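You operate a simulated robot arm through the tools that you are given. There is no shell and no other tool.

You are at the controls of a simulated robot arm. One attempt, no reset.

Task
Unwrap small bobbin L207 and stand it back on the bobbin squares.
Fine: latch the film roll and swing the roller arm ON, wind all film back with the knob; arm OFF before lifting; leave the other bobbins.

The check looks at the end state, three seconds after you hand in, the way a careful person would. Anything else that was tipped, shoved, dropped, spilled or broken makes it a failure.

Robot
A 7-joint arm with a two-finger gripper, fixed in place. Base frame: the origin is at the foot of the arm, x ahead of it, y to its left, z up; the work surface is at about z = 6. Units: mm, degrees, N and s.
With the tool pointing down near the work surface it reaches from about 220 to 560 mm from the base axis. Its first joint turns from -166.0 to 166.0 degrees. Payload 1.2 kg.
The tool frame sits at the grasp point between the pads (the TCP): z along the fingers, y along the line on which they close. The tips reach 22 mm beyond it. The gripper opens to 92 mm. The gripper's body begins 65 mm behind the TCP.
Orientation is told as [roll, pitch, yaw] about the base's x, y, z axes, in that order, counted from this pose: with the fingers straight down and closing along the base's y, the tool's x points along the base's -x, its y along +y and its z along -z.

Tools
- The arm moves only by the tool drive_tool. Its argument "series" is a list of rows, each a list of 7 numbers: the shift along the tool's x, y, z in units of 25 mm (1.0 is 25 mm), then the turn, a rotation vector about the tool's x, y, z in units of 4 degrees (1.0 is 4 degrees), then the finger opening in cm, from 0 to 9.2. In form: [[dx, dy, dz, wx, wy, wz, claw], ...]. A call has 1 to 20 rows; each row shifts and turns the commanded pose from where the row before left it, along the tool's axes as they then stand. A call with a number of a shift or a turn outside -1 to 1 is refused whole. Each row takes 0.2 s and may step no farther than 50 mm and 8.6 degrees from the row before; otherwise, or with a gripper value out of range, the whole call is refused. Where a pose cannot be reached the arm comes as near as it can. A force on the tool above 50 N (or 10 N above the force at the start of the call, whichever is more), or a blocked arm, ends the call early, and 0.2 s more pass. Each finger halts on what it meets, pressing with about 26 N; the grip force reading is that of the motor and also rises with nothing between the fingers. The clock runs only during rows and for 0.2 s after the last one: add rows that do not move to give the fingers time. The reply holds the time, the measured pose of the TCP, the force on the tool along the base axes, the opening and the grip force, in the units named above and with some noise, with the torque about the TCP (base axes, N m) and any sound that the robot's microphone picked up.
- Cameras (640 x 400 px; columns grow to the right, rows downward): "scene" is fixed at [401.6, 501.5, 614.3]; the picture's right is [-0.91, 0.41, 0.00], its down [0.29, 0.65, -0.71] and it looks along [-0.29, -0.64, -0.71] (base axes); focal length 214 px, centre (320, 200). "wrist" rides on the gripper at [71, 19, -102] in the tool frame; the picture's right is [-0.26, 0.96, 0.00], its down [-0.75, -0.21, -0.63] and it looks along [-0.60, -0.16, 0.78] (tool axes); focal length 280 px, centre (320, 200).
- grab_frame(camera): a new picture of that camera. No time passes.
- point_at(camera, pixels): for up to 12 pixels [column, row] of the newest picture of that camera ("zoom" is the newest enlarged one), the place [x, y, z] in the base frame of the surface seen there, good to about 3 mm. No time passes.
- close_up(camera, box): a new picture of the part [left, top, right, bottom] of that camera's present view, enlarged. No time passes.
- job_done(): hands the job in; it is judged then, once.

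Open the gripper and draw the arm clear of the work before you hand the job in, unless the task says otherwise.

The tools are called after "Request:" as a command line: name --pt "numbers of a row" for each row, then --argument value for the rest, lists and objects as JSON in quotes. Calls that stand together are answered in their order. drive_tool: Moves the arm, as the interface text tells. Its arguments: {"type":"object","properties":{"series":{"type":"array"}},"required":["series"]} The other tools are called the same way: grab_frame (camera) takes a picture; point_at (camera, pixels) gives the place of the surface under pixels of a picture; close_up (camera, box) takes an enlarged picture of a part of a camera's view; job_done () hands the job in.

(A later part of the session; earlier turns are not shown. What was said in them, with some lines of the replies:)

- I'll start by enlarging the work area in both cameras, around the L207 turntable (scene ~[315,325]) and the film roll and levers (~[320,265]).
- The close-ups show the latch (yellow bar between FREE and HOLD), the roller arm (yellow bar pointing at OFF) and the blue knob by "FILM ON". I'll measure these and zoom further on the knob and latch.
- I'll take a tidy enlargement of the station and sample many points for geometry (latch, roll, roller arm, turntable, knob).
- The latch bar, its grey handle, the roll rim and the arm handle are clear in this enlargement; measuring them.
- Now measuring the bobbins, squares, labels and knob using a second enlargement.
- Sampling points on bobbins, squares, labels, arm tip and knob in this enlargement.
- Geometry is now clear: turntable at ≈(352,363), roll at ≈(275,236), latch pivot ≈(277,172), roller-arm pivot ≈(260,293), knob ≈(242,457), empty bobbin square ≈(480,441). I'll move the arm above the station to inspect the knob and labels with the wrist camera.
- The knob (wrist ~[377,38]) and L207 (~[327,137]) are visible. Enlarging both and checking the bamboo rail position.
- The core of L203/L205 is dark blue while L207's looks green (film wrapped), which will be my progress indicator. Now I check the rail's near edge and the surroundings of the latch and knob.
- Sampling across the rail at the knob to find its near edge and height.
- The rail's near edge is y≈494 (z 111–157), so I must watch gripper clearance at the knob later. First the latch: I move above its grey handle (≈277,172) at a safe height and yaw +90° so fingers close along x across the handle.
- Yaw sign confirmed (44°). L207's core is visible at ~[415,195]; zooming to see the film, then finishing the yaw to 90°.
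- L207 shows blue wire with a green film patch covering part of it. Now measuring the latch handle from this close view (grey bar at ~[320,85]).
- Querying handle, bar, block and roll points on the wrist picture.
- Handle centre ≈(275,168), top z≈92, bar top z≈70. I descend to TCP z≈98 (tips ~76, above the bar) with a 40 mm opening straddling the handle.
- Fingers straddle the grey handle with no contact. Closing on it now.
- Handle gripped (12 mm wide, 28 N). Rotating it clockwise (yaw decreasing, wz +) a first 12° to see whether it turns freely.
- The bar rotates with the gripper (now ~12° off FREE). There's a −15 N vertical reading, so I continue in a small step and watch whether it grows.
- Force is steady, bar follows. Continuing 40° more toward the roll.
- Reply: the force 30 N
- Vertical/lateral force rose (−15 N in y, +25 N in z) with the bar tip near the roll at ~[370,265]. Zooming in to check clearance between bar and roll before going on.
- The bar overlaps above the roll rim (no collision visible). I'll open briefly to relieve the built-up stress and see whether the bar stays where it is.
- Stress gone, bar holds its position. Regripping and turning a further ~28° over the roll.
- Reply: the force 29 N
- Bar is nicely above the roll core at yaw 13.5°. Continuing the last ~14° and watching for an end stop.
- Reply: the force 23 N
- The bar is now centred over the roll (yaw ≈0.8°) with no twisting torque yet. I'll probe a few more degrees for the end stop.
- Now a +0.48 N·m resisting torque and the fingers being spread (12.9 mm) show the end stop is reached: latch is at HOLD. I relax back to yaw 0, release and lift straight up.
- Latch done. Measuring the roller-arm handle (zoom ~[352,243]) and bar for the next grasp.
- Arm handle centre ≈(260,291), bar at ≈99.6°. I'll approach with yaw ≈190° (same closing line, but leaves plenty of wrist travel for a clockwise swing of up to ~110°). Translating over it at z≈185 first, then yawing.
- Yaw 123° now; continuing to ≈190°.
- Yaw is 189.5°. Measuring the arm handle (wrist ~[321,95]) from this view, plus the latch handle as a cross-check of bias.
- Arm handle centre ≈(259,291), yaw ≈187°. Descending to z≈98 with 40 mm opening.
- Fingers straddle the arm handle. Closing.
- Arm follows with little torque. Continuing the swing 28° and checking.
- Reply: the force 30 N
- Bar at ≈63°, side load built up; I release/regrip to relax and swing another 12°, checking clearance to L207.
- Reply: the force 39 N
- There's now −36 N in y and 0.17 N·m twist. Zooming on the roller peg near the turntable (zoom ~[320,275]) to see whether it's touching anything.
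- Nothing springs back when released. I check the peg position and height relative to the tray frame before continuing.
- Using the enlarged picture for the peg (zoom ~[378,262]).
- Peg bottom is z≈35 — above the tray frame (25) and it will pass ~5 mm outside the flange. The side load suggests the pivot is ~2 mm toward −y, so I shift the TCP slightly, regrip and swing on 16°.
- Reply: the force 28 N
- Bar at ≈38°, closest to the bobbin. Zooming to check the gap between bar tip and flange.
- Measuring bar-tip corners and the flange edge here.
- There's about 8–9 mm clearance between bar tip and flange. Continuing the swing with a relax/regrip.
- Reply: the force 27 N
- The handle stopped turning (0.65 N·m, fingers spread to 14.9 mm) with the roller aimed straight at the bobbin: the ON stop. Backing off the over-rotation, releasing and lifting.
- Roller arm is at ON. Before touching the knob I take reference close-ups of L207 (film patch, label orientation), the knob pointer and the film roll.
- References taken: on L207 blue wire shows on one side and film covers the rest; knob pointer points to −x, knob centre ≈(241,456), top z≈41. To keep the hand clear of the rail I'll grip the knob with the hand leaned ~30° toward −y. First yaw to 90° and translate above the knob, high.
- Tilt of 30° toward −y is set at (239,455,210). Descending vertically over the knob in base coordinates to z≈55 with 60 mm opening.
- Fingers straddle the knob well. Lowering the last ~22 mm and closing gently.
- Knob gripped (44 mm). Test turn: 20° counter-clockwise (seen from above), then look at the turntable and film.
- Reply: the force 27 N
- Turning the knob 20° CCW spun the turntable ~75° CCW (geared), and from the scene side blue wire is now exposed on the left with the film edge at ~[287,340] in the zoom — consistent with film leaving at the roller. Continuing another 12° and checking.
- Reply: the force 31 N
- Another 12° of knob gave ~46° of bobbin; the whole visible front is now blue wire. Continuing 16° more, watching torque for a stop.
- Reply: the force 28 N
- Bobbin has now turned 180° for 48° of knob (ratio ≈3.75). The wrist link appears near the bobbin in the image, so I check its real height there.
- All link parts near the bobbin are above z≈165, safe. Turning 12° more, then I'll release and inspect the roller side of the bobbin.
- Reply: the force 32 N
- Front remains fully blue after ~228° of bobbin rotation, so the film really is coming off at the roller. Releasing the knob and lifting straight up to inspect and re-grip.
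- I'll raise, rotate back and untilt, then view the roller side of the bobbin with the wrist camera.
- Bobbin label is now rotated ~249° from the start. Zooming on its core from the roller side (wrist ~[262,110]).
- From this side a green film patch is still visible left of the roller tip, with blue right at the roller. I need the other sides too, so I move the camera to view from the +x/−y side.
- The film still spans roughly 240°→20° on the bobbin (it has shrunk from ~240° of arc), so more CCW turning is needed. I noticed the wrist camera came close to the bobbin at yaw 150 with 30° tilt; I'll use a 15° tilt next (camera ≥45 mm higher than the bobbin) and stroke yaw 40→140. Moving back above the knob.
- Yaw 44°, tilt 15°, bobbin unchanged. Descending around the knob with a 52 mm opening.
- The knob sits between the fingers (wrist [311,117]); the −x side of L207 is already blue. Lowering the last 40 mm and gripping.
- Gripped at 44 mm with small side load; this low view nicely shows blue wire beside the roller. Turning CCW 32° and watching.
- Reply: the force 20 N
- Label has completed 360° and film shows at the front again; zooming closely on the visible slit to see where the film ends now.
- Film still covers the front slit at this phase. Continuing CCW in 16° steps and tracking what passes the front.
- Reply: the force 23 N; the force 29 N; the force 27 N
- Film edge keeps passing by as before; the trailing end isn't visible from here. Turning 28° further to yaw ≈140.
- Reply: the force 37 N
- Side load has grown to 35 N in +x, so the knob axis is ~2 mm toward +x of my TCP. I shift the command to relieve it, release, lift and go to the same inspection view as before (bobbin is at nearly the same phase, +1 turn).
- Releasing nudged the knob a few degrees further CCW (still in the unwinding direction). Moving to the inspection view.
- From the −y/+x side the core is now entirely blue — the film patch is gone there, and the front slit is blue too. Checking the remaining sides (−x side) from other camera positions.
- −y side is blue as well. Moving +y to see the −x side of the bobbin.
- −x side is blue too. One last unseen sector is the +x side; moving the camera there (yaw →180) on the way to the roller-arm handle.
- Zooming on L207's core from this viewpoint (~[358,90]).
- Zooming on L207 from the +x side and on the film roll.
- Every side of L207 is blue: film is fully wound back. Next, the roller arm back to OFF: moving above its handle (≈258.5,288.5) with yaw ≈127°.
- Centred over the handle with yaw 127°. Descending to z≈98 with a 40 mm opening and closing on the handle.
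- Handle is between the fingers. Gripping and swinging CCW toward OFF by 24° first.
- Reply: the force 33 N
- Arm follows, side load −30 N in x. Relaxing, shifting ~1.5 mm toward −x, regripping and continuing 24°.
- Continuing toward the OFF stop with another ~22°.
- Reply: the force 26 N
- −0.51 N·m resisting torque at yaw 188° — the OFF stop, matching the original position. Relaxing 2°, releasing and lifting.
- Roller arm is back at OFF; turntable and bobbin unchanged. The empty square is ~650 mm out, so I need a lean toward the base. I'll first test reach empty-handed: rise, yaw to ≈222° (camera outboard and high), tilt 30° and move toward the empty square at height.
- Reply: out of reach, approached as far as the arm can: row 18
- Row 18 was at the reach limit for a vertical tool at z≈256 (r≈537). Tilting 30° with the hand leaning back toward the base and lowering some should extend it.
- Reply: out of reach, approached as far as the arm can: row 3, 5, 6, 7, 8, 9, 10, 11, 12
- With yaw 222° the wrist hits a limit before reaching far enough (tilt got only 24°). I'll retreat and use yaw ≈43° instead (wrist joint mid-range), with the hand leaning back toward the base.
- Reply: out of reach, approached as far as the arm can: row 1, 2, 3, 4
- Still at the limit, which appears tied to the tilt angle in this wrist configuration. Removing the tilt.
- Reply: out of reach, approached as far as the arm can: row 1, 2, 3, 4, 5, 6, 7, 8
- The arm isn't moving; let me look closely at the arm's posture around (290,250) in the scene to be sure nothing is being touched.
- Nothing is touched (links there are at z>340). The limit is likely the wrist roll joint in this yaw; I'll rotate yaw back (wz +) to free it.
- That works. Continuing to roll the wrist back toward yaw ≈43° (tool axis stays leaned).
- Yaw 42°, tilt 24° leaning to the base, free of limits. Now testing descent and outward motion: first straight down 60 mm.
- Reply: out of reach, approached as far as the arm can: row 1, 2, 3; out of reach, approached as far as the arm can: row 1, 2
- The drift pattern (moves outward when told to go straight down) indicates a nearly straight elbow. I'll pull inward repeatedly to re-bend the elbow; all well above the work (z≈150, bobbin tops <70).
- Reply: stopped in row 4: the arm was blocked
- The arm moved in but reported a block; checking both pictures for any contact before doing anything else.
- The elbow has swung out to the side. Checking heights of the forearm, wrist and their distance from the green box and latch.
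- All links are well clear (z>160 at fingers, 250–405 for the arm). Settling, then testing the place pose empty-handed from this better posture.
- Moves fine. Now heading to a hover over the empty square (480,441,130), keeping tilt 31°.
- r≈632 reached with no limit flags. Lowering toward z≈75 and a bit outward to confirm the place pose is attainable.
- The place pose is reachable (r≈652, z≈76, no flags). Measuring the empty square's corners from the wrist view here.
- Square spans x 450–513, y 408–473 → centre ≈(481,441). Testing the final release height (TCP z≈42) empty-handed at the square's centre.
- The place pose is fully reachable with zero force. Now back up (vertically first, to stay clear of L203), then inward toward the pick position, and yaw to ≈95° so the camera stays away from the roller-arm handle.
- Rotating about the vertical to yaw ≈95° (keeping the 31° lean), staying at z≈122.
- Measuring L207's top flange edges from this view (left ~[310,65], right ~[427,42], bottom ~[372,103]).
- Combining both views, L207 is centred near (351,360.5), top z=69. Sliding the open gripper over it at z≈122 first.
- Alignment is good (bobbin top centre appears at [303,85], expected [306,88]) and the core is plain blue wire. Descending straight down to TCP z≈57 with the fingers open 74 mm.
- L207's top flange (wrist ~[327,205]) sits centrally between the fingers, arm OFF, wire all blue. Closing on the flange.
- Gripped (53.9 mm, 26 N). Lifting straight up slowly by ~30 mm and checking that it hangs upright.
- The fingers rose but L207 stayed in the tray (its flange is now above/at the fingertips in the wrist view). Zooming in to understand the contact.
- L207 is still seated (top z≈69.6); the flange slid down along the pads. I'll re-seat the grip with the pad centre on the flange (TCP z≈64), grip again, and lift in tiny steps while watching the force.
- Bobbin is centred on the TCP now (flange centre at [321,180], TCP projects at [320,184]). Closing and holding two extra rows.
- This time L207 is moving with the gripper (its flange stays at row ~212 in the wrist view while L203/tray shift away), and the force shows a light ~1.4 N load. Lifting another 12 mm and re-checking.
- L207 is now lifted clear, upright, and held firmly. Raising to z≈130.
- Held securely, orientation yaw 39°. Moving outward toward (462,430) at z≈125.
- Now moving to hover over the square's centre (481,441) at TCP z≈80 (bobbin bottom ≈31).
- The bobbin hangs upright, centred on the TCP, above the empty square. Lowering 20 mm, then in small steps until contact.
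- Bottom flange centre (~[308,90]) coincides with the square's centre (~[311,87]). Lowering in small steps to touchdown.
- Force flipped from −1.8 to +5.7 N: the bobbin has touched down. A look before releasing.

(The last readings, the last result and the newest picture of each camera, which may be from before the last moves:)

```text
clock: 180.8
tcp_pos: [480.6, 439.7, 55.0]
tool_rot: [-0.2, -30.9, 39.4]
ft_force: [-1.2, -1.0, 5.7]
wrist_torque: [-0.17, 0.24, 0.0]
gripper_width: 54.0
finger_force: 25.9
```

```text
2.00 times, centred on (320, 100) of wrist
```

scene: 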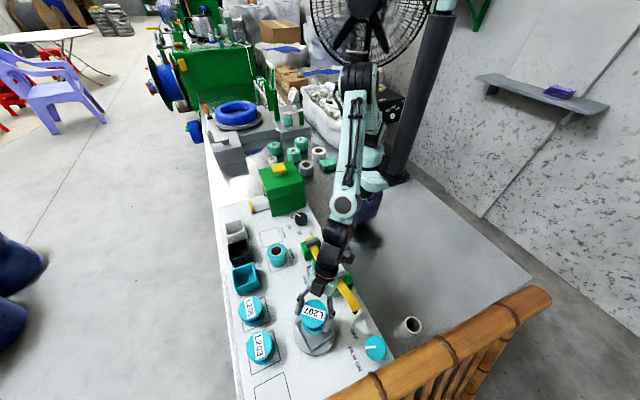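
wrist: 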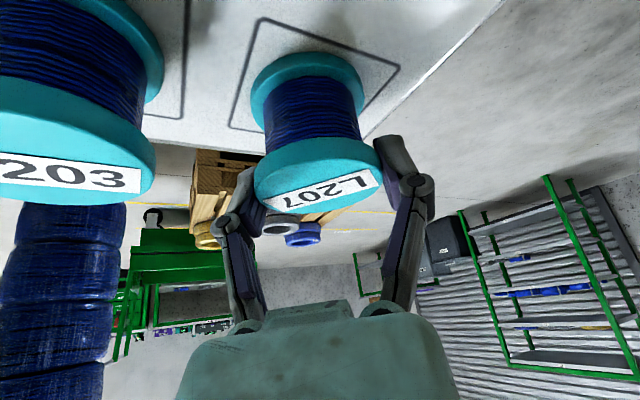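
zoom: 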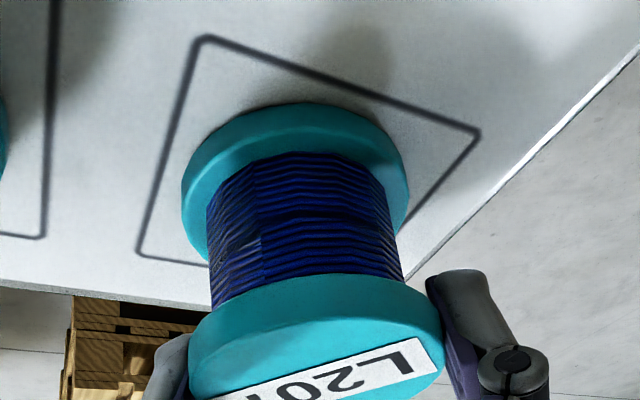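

L207 stands inside its square with visible margin on all sides. Releasing slowly.

Request:
drive_tool --pt "0 0 0 0 0 0 5.5" --pt "0 0 0 0 0 0 5.8" --pt "0 0 0 0 0 0 6.4" --pt "0 0 0 0 0 0 7.0" --pt "0 0 0 0 0 0 7.0"

Request:
grab_frame --camera "wrist"

```text
clock: 182.0
tcp_pos: [479.0, 439.4, 53.8]
tool_rot: [-0.4, -30.9, 39.4]
ft_force: [-0.4, 0.5, 1.3]
wrist_torque: [0.05, 0.01, 0.0]
gripper_width: 70.1
finger_force: 0.1
```

```text
taken
```

wrist: 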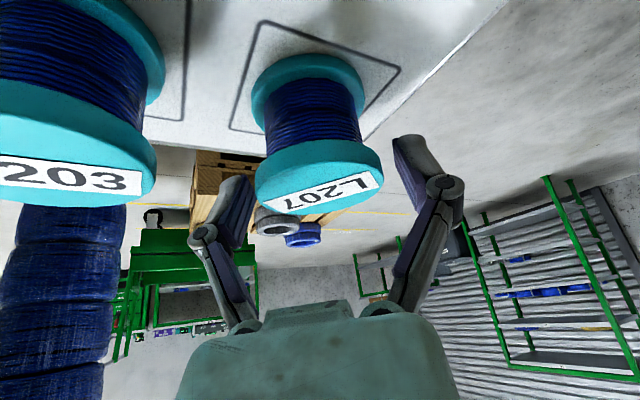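

Released and standing upright. Backing off straight up ~60 mm, then inward.

Request:
drive_tool --pt "-0.2 0 -0.343 0 0 0 7.0" --pt "-0.31 0 -0.515 0 0 0 7.0" --pt "-0.31 0 -0.515 0 0 0 7.0" --pt "-0.31 0 -0.515 0 0 0 7.0" --pt "0.3 0 -0.6 0 0 0 7.0" --pt "0.5 0 -0.5 0 0 0 7.0" --pt "0.6 0 -0.4 0 0 0 7.0"

Request:
grab_frame --camera "wrist"

Request:
grab_frame --camera "scene"

```text
clock: 183.6
tcp_pos: [439.8, 410.1, 122.5]
tool_rot: [-0.4, -30.8, 39.4]
ft_force: [-0.1, 0.1, 0.2]
wrist_torque: [0.01, 0.0, -0.03]
gripper_width: 69.9
finger_force: 0.3
```

```text
taken
```

wrist: 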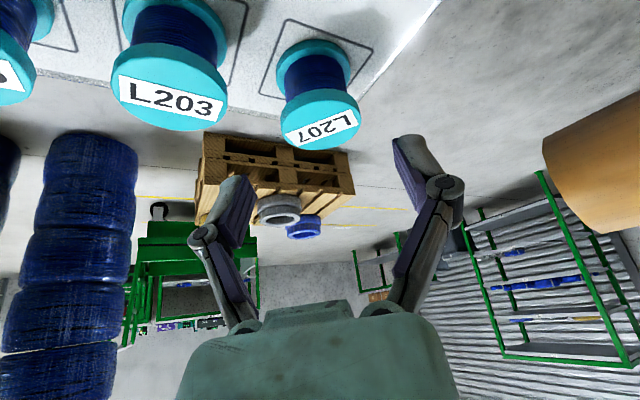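

```text
taken
```

scene: 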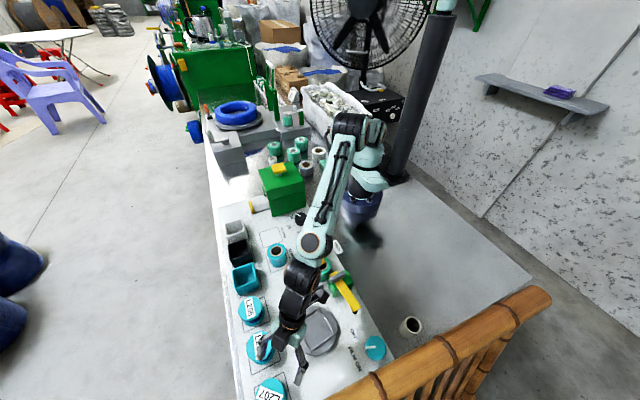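

L207 stands in its square and L203/L205 are untouched. Retreating further inward and up, then removing the tilt.

Request:
drive_tool --pt "0.525 0 -0.683 0 0 0 7.0" --pt "0.525 0 -0.683 0 0 0 7.0" --pt "0.525 0 -0.683 0 0 0 7.0" --pt "0.525 0 -0.683 0 0 0 7.0" --pt "0.525 0 -0.683 0 0 0 7.0" --pt "0.525 0 -0.683 0 0 0 7.0" --pt "0.525 0 -0.683 0 0 0 7.0" --pt "0 0 0 0 0.94 0 7.0" --pt "0 0 0 0 0.94 0 7.0" --pt "0 0 0 0 0.94 0 7.0" --pt "0 0 0 0 0.94 0 7.0" --pt "0 0 0 0 0.94 0 7.0" --pt "0 0 0 0 0.94 0 7.0" --pt "0 0 0 0 0.94 0 7.0" --pt "0 0 0 0 0.94 0 7.0"

Request:
grab_frame --camera "wrist"

Request:
grab_frame --camera "scene"

```text
clock: 186.8
tcp_pos: [331.0, 321.4, 176.4]
tool_rot: [-0.3, -0.6, 39.2]
ft_force: [0.1, -0.6, 0.1]
wrist_torque: [0.0, -0.01, -0.01]
gripper_width: 70.3
finger_force: 0.0
```

```text
taken
```

wrist: 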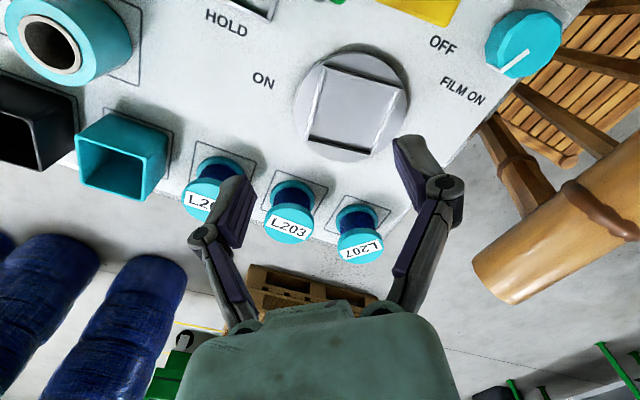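

```text
taken
```

scene: 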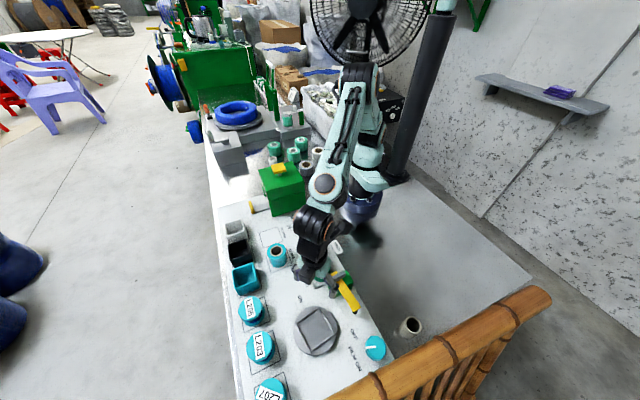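

Raising the arm well clear of the station and inspecting the final state.

Request:
drive_tool --pt "0.5 -0.08 -0.95 0 0 0 7.0" --pt "0.767 -0.126 -0.9 0 0 0 7.0" --pt "0.767 -0.126 -0.9 0 0 0 7.0" --pt "0.767 -0.126 -0.9 0 0 0 7.0" --pt "0.767 -0.126 -0.9 0 0 0 7.0" --pt "0.767 -0.126 -0.9 0 0 0 7.0" --pt "0.767 -0.126 -0.9 0 0 0 8.0" --pt "0.767 -0.126 -0.9 0 0 0 9.0" --pt "0 0 0 0 0 0 9.0"

Request:
grab_frame --camera "wrist"

Request:
close_up --camera "scene" --box '[210, 220, 410, 400]'

Request:
close_up --camera "scene" --box '[225, 340, 325, 400]'

```text
clock: 188.8
tcp_pos: [227.4, 207.8, 355.1]
tool_rot: [-0.2, -0.8, 39.2]
ft_force: [0.1, 0.0, 0.7]
wrist_torque: [0.0, -0.02, 0.01]
gripper_width: 89.8
finger_force: 0.0
```

```text
taken
```

wrist: 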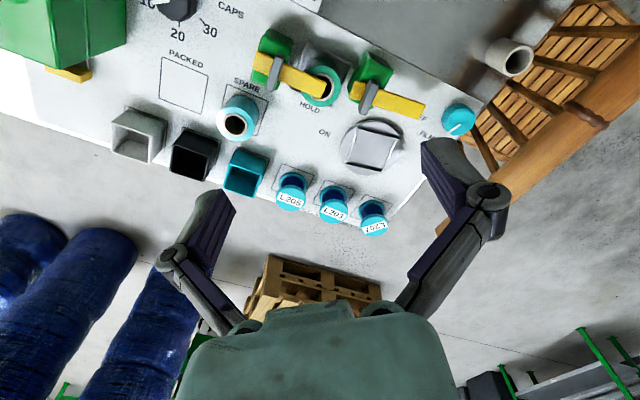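

```text
2.22 times, centred on (310, 310) of scene
```

zoom: 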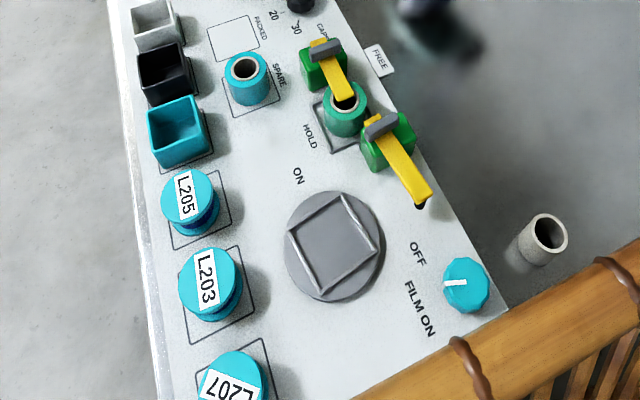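

```text
6.40 times, centred on (275, 370) of scene
```

zoom: 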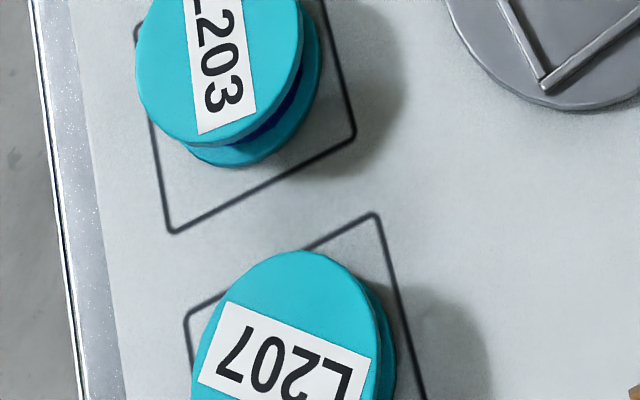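

All three bobbins stand in their squares, latch on HOLD, arm OFF. Zooming once more on L207 from the wrist camera and measuring its position.

Request:
close_up --camera "wrist" --box '[260, 150, 420, 250]'

Request:
close_up --camera "wrist" --box '[230, 0, 500, 180]'

Request:
point_at --camera "wrist" --pixels '[[374, 227], [361, 227], [388, 222], [375, 235], [334, 213], [291, 199], [373, 208]]'

```text
4.00 times, centred on (340, 200) of wrist
```

zoom: 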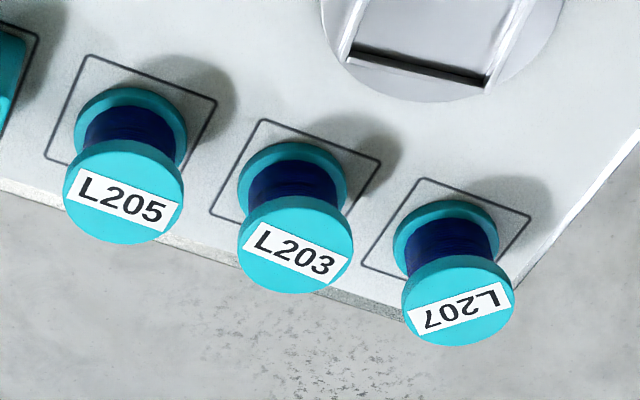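

```text
2.22 times, centred on (365, 90) of wrist
```

zoom: 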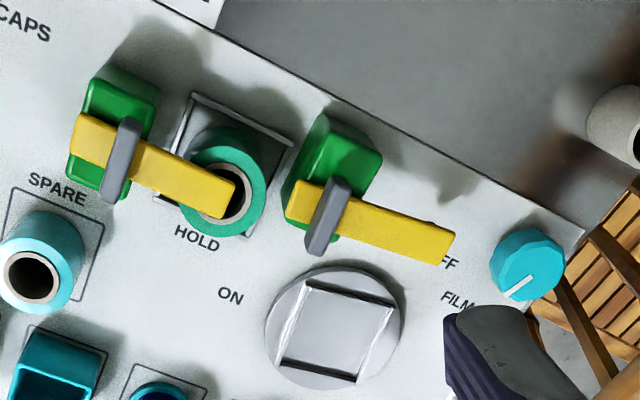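

```text
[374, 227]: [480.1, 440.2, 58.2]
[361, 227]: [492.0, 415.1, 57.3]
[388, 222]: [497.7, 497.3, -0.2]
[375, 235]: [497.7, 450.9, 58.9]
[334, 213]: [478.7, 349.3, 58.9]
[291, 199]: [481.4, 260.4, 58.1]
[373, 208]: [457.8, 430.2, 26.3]
```

L207 stands at ≈(480,440), upright in its square next to L203 (480,349) and L205 (481,260). It shows only blue wire and no film; the latch is on HOLD, the arm is OFF, the gripper is open and the arm is clear of the work. Handing in.

Request:
job_done

```text
The job is handed in.
```

I've handed the job in: L207 is unwrapped and standing upright in its square, next to L203.

- **Film roll:** it is latched, with the bar turned to its stop at HOLD over the roll. I left it latched.
- **Winding back:** with the roller arm at its ON stop, I turned the knob counter-clockwise, seen from above, for a bit under half a turn. After that, only blue wire showed from every side I could view.
- **Roller arm:** I swung it back to its OFF stop before lifting the bobbin.
- **L207:** it ended at about (480, 440). The square's centre measured about (481, 441).
- **Other bobbins:** L203 and L205 looked untouched in the last pictures.

**First lift:** my first grip on L207 slipped, so the gripper rose without it and the bobbin stayed seated in its tray. I gripped it again higher on the flange and it lifted cleanly.

**Blocked arm:** while I was testing the reach with an empty gripper, the arm swung into a different pose and once reported being blocked. The pictures showed every part of it well above the work and nothing touched.
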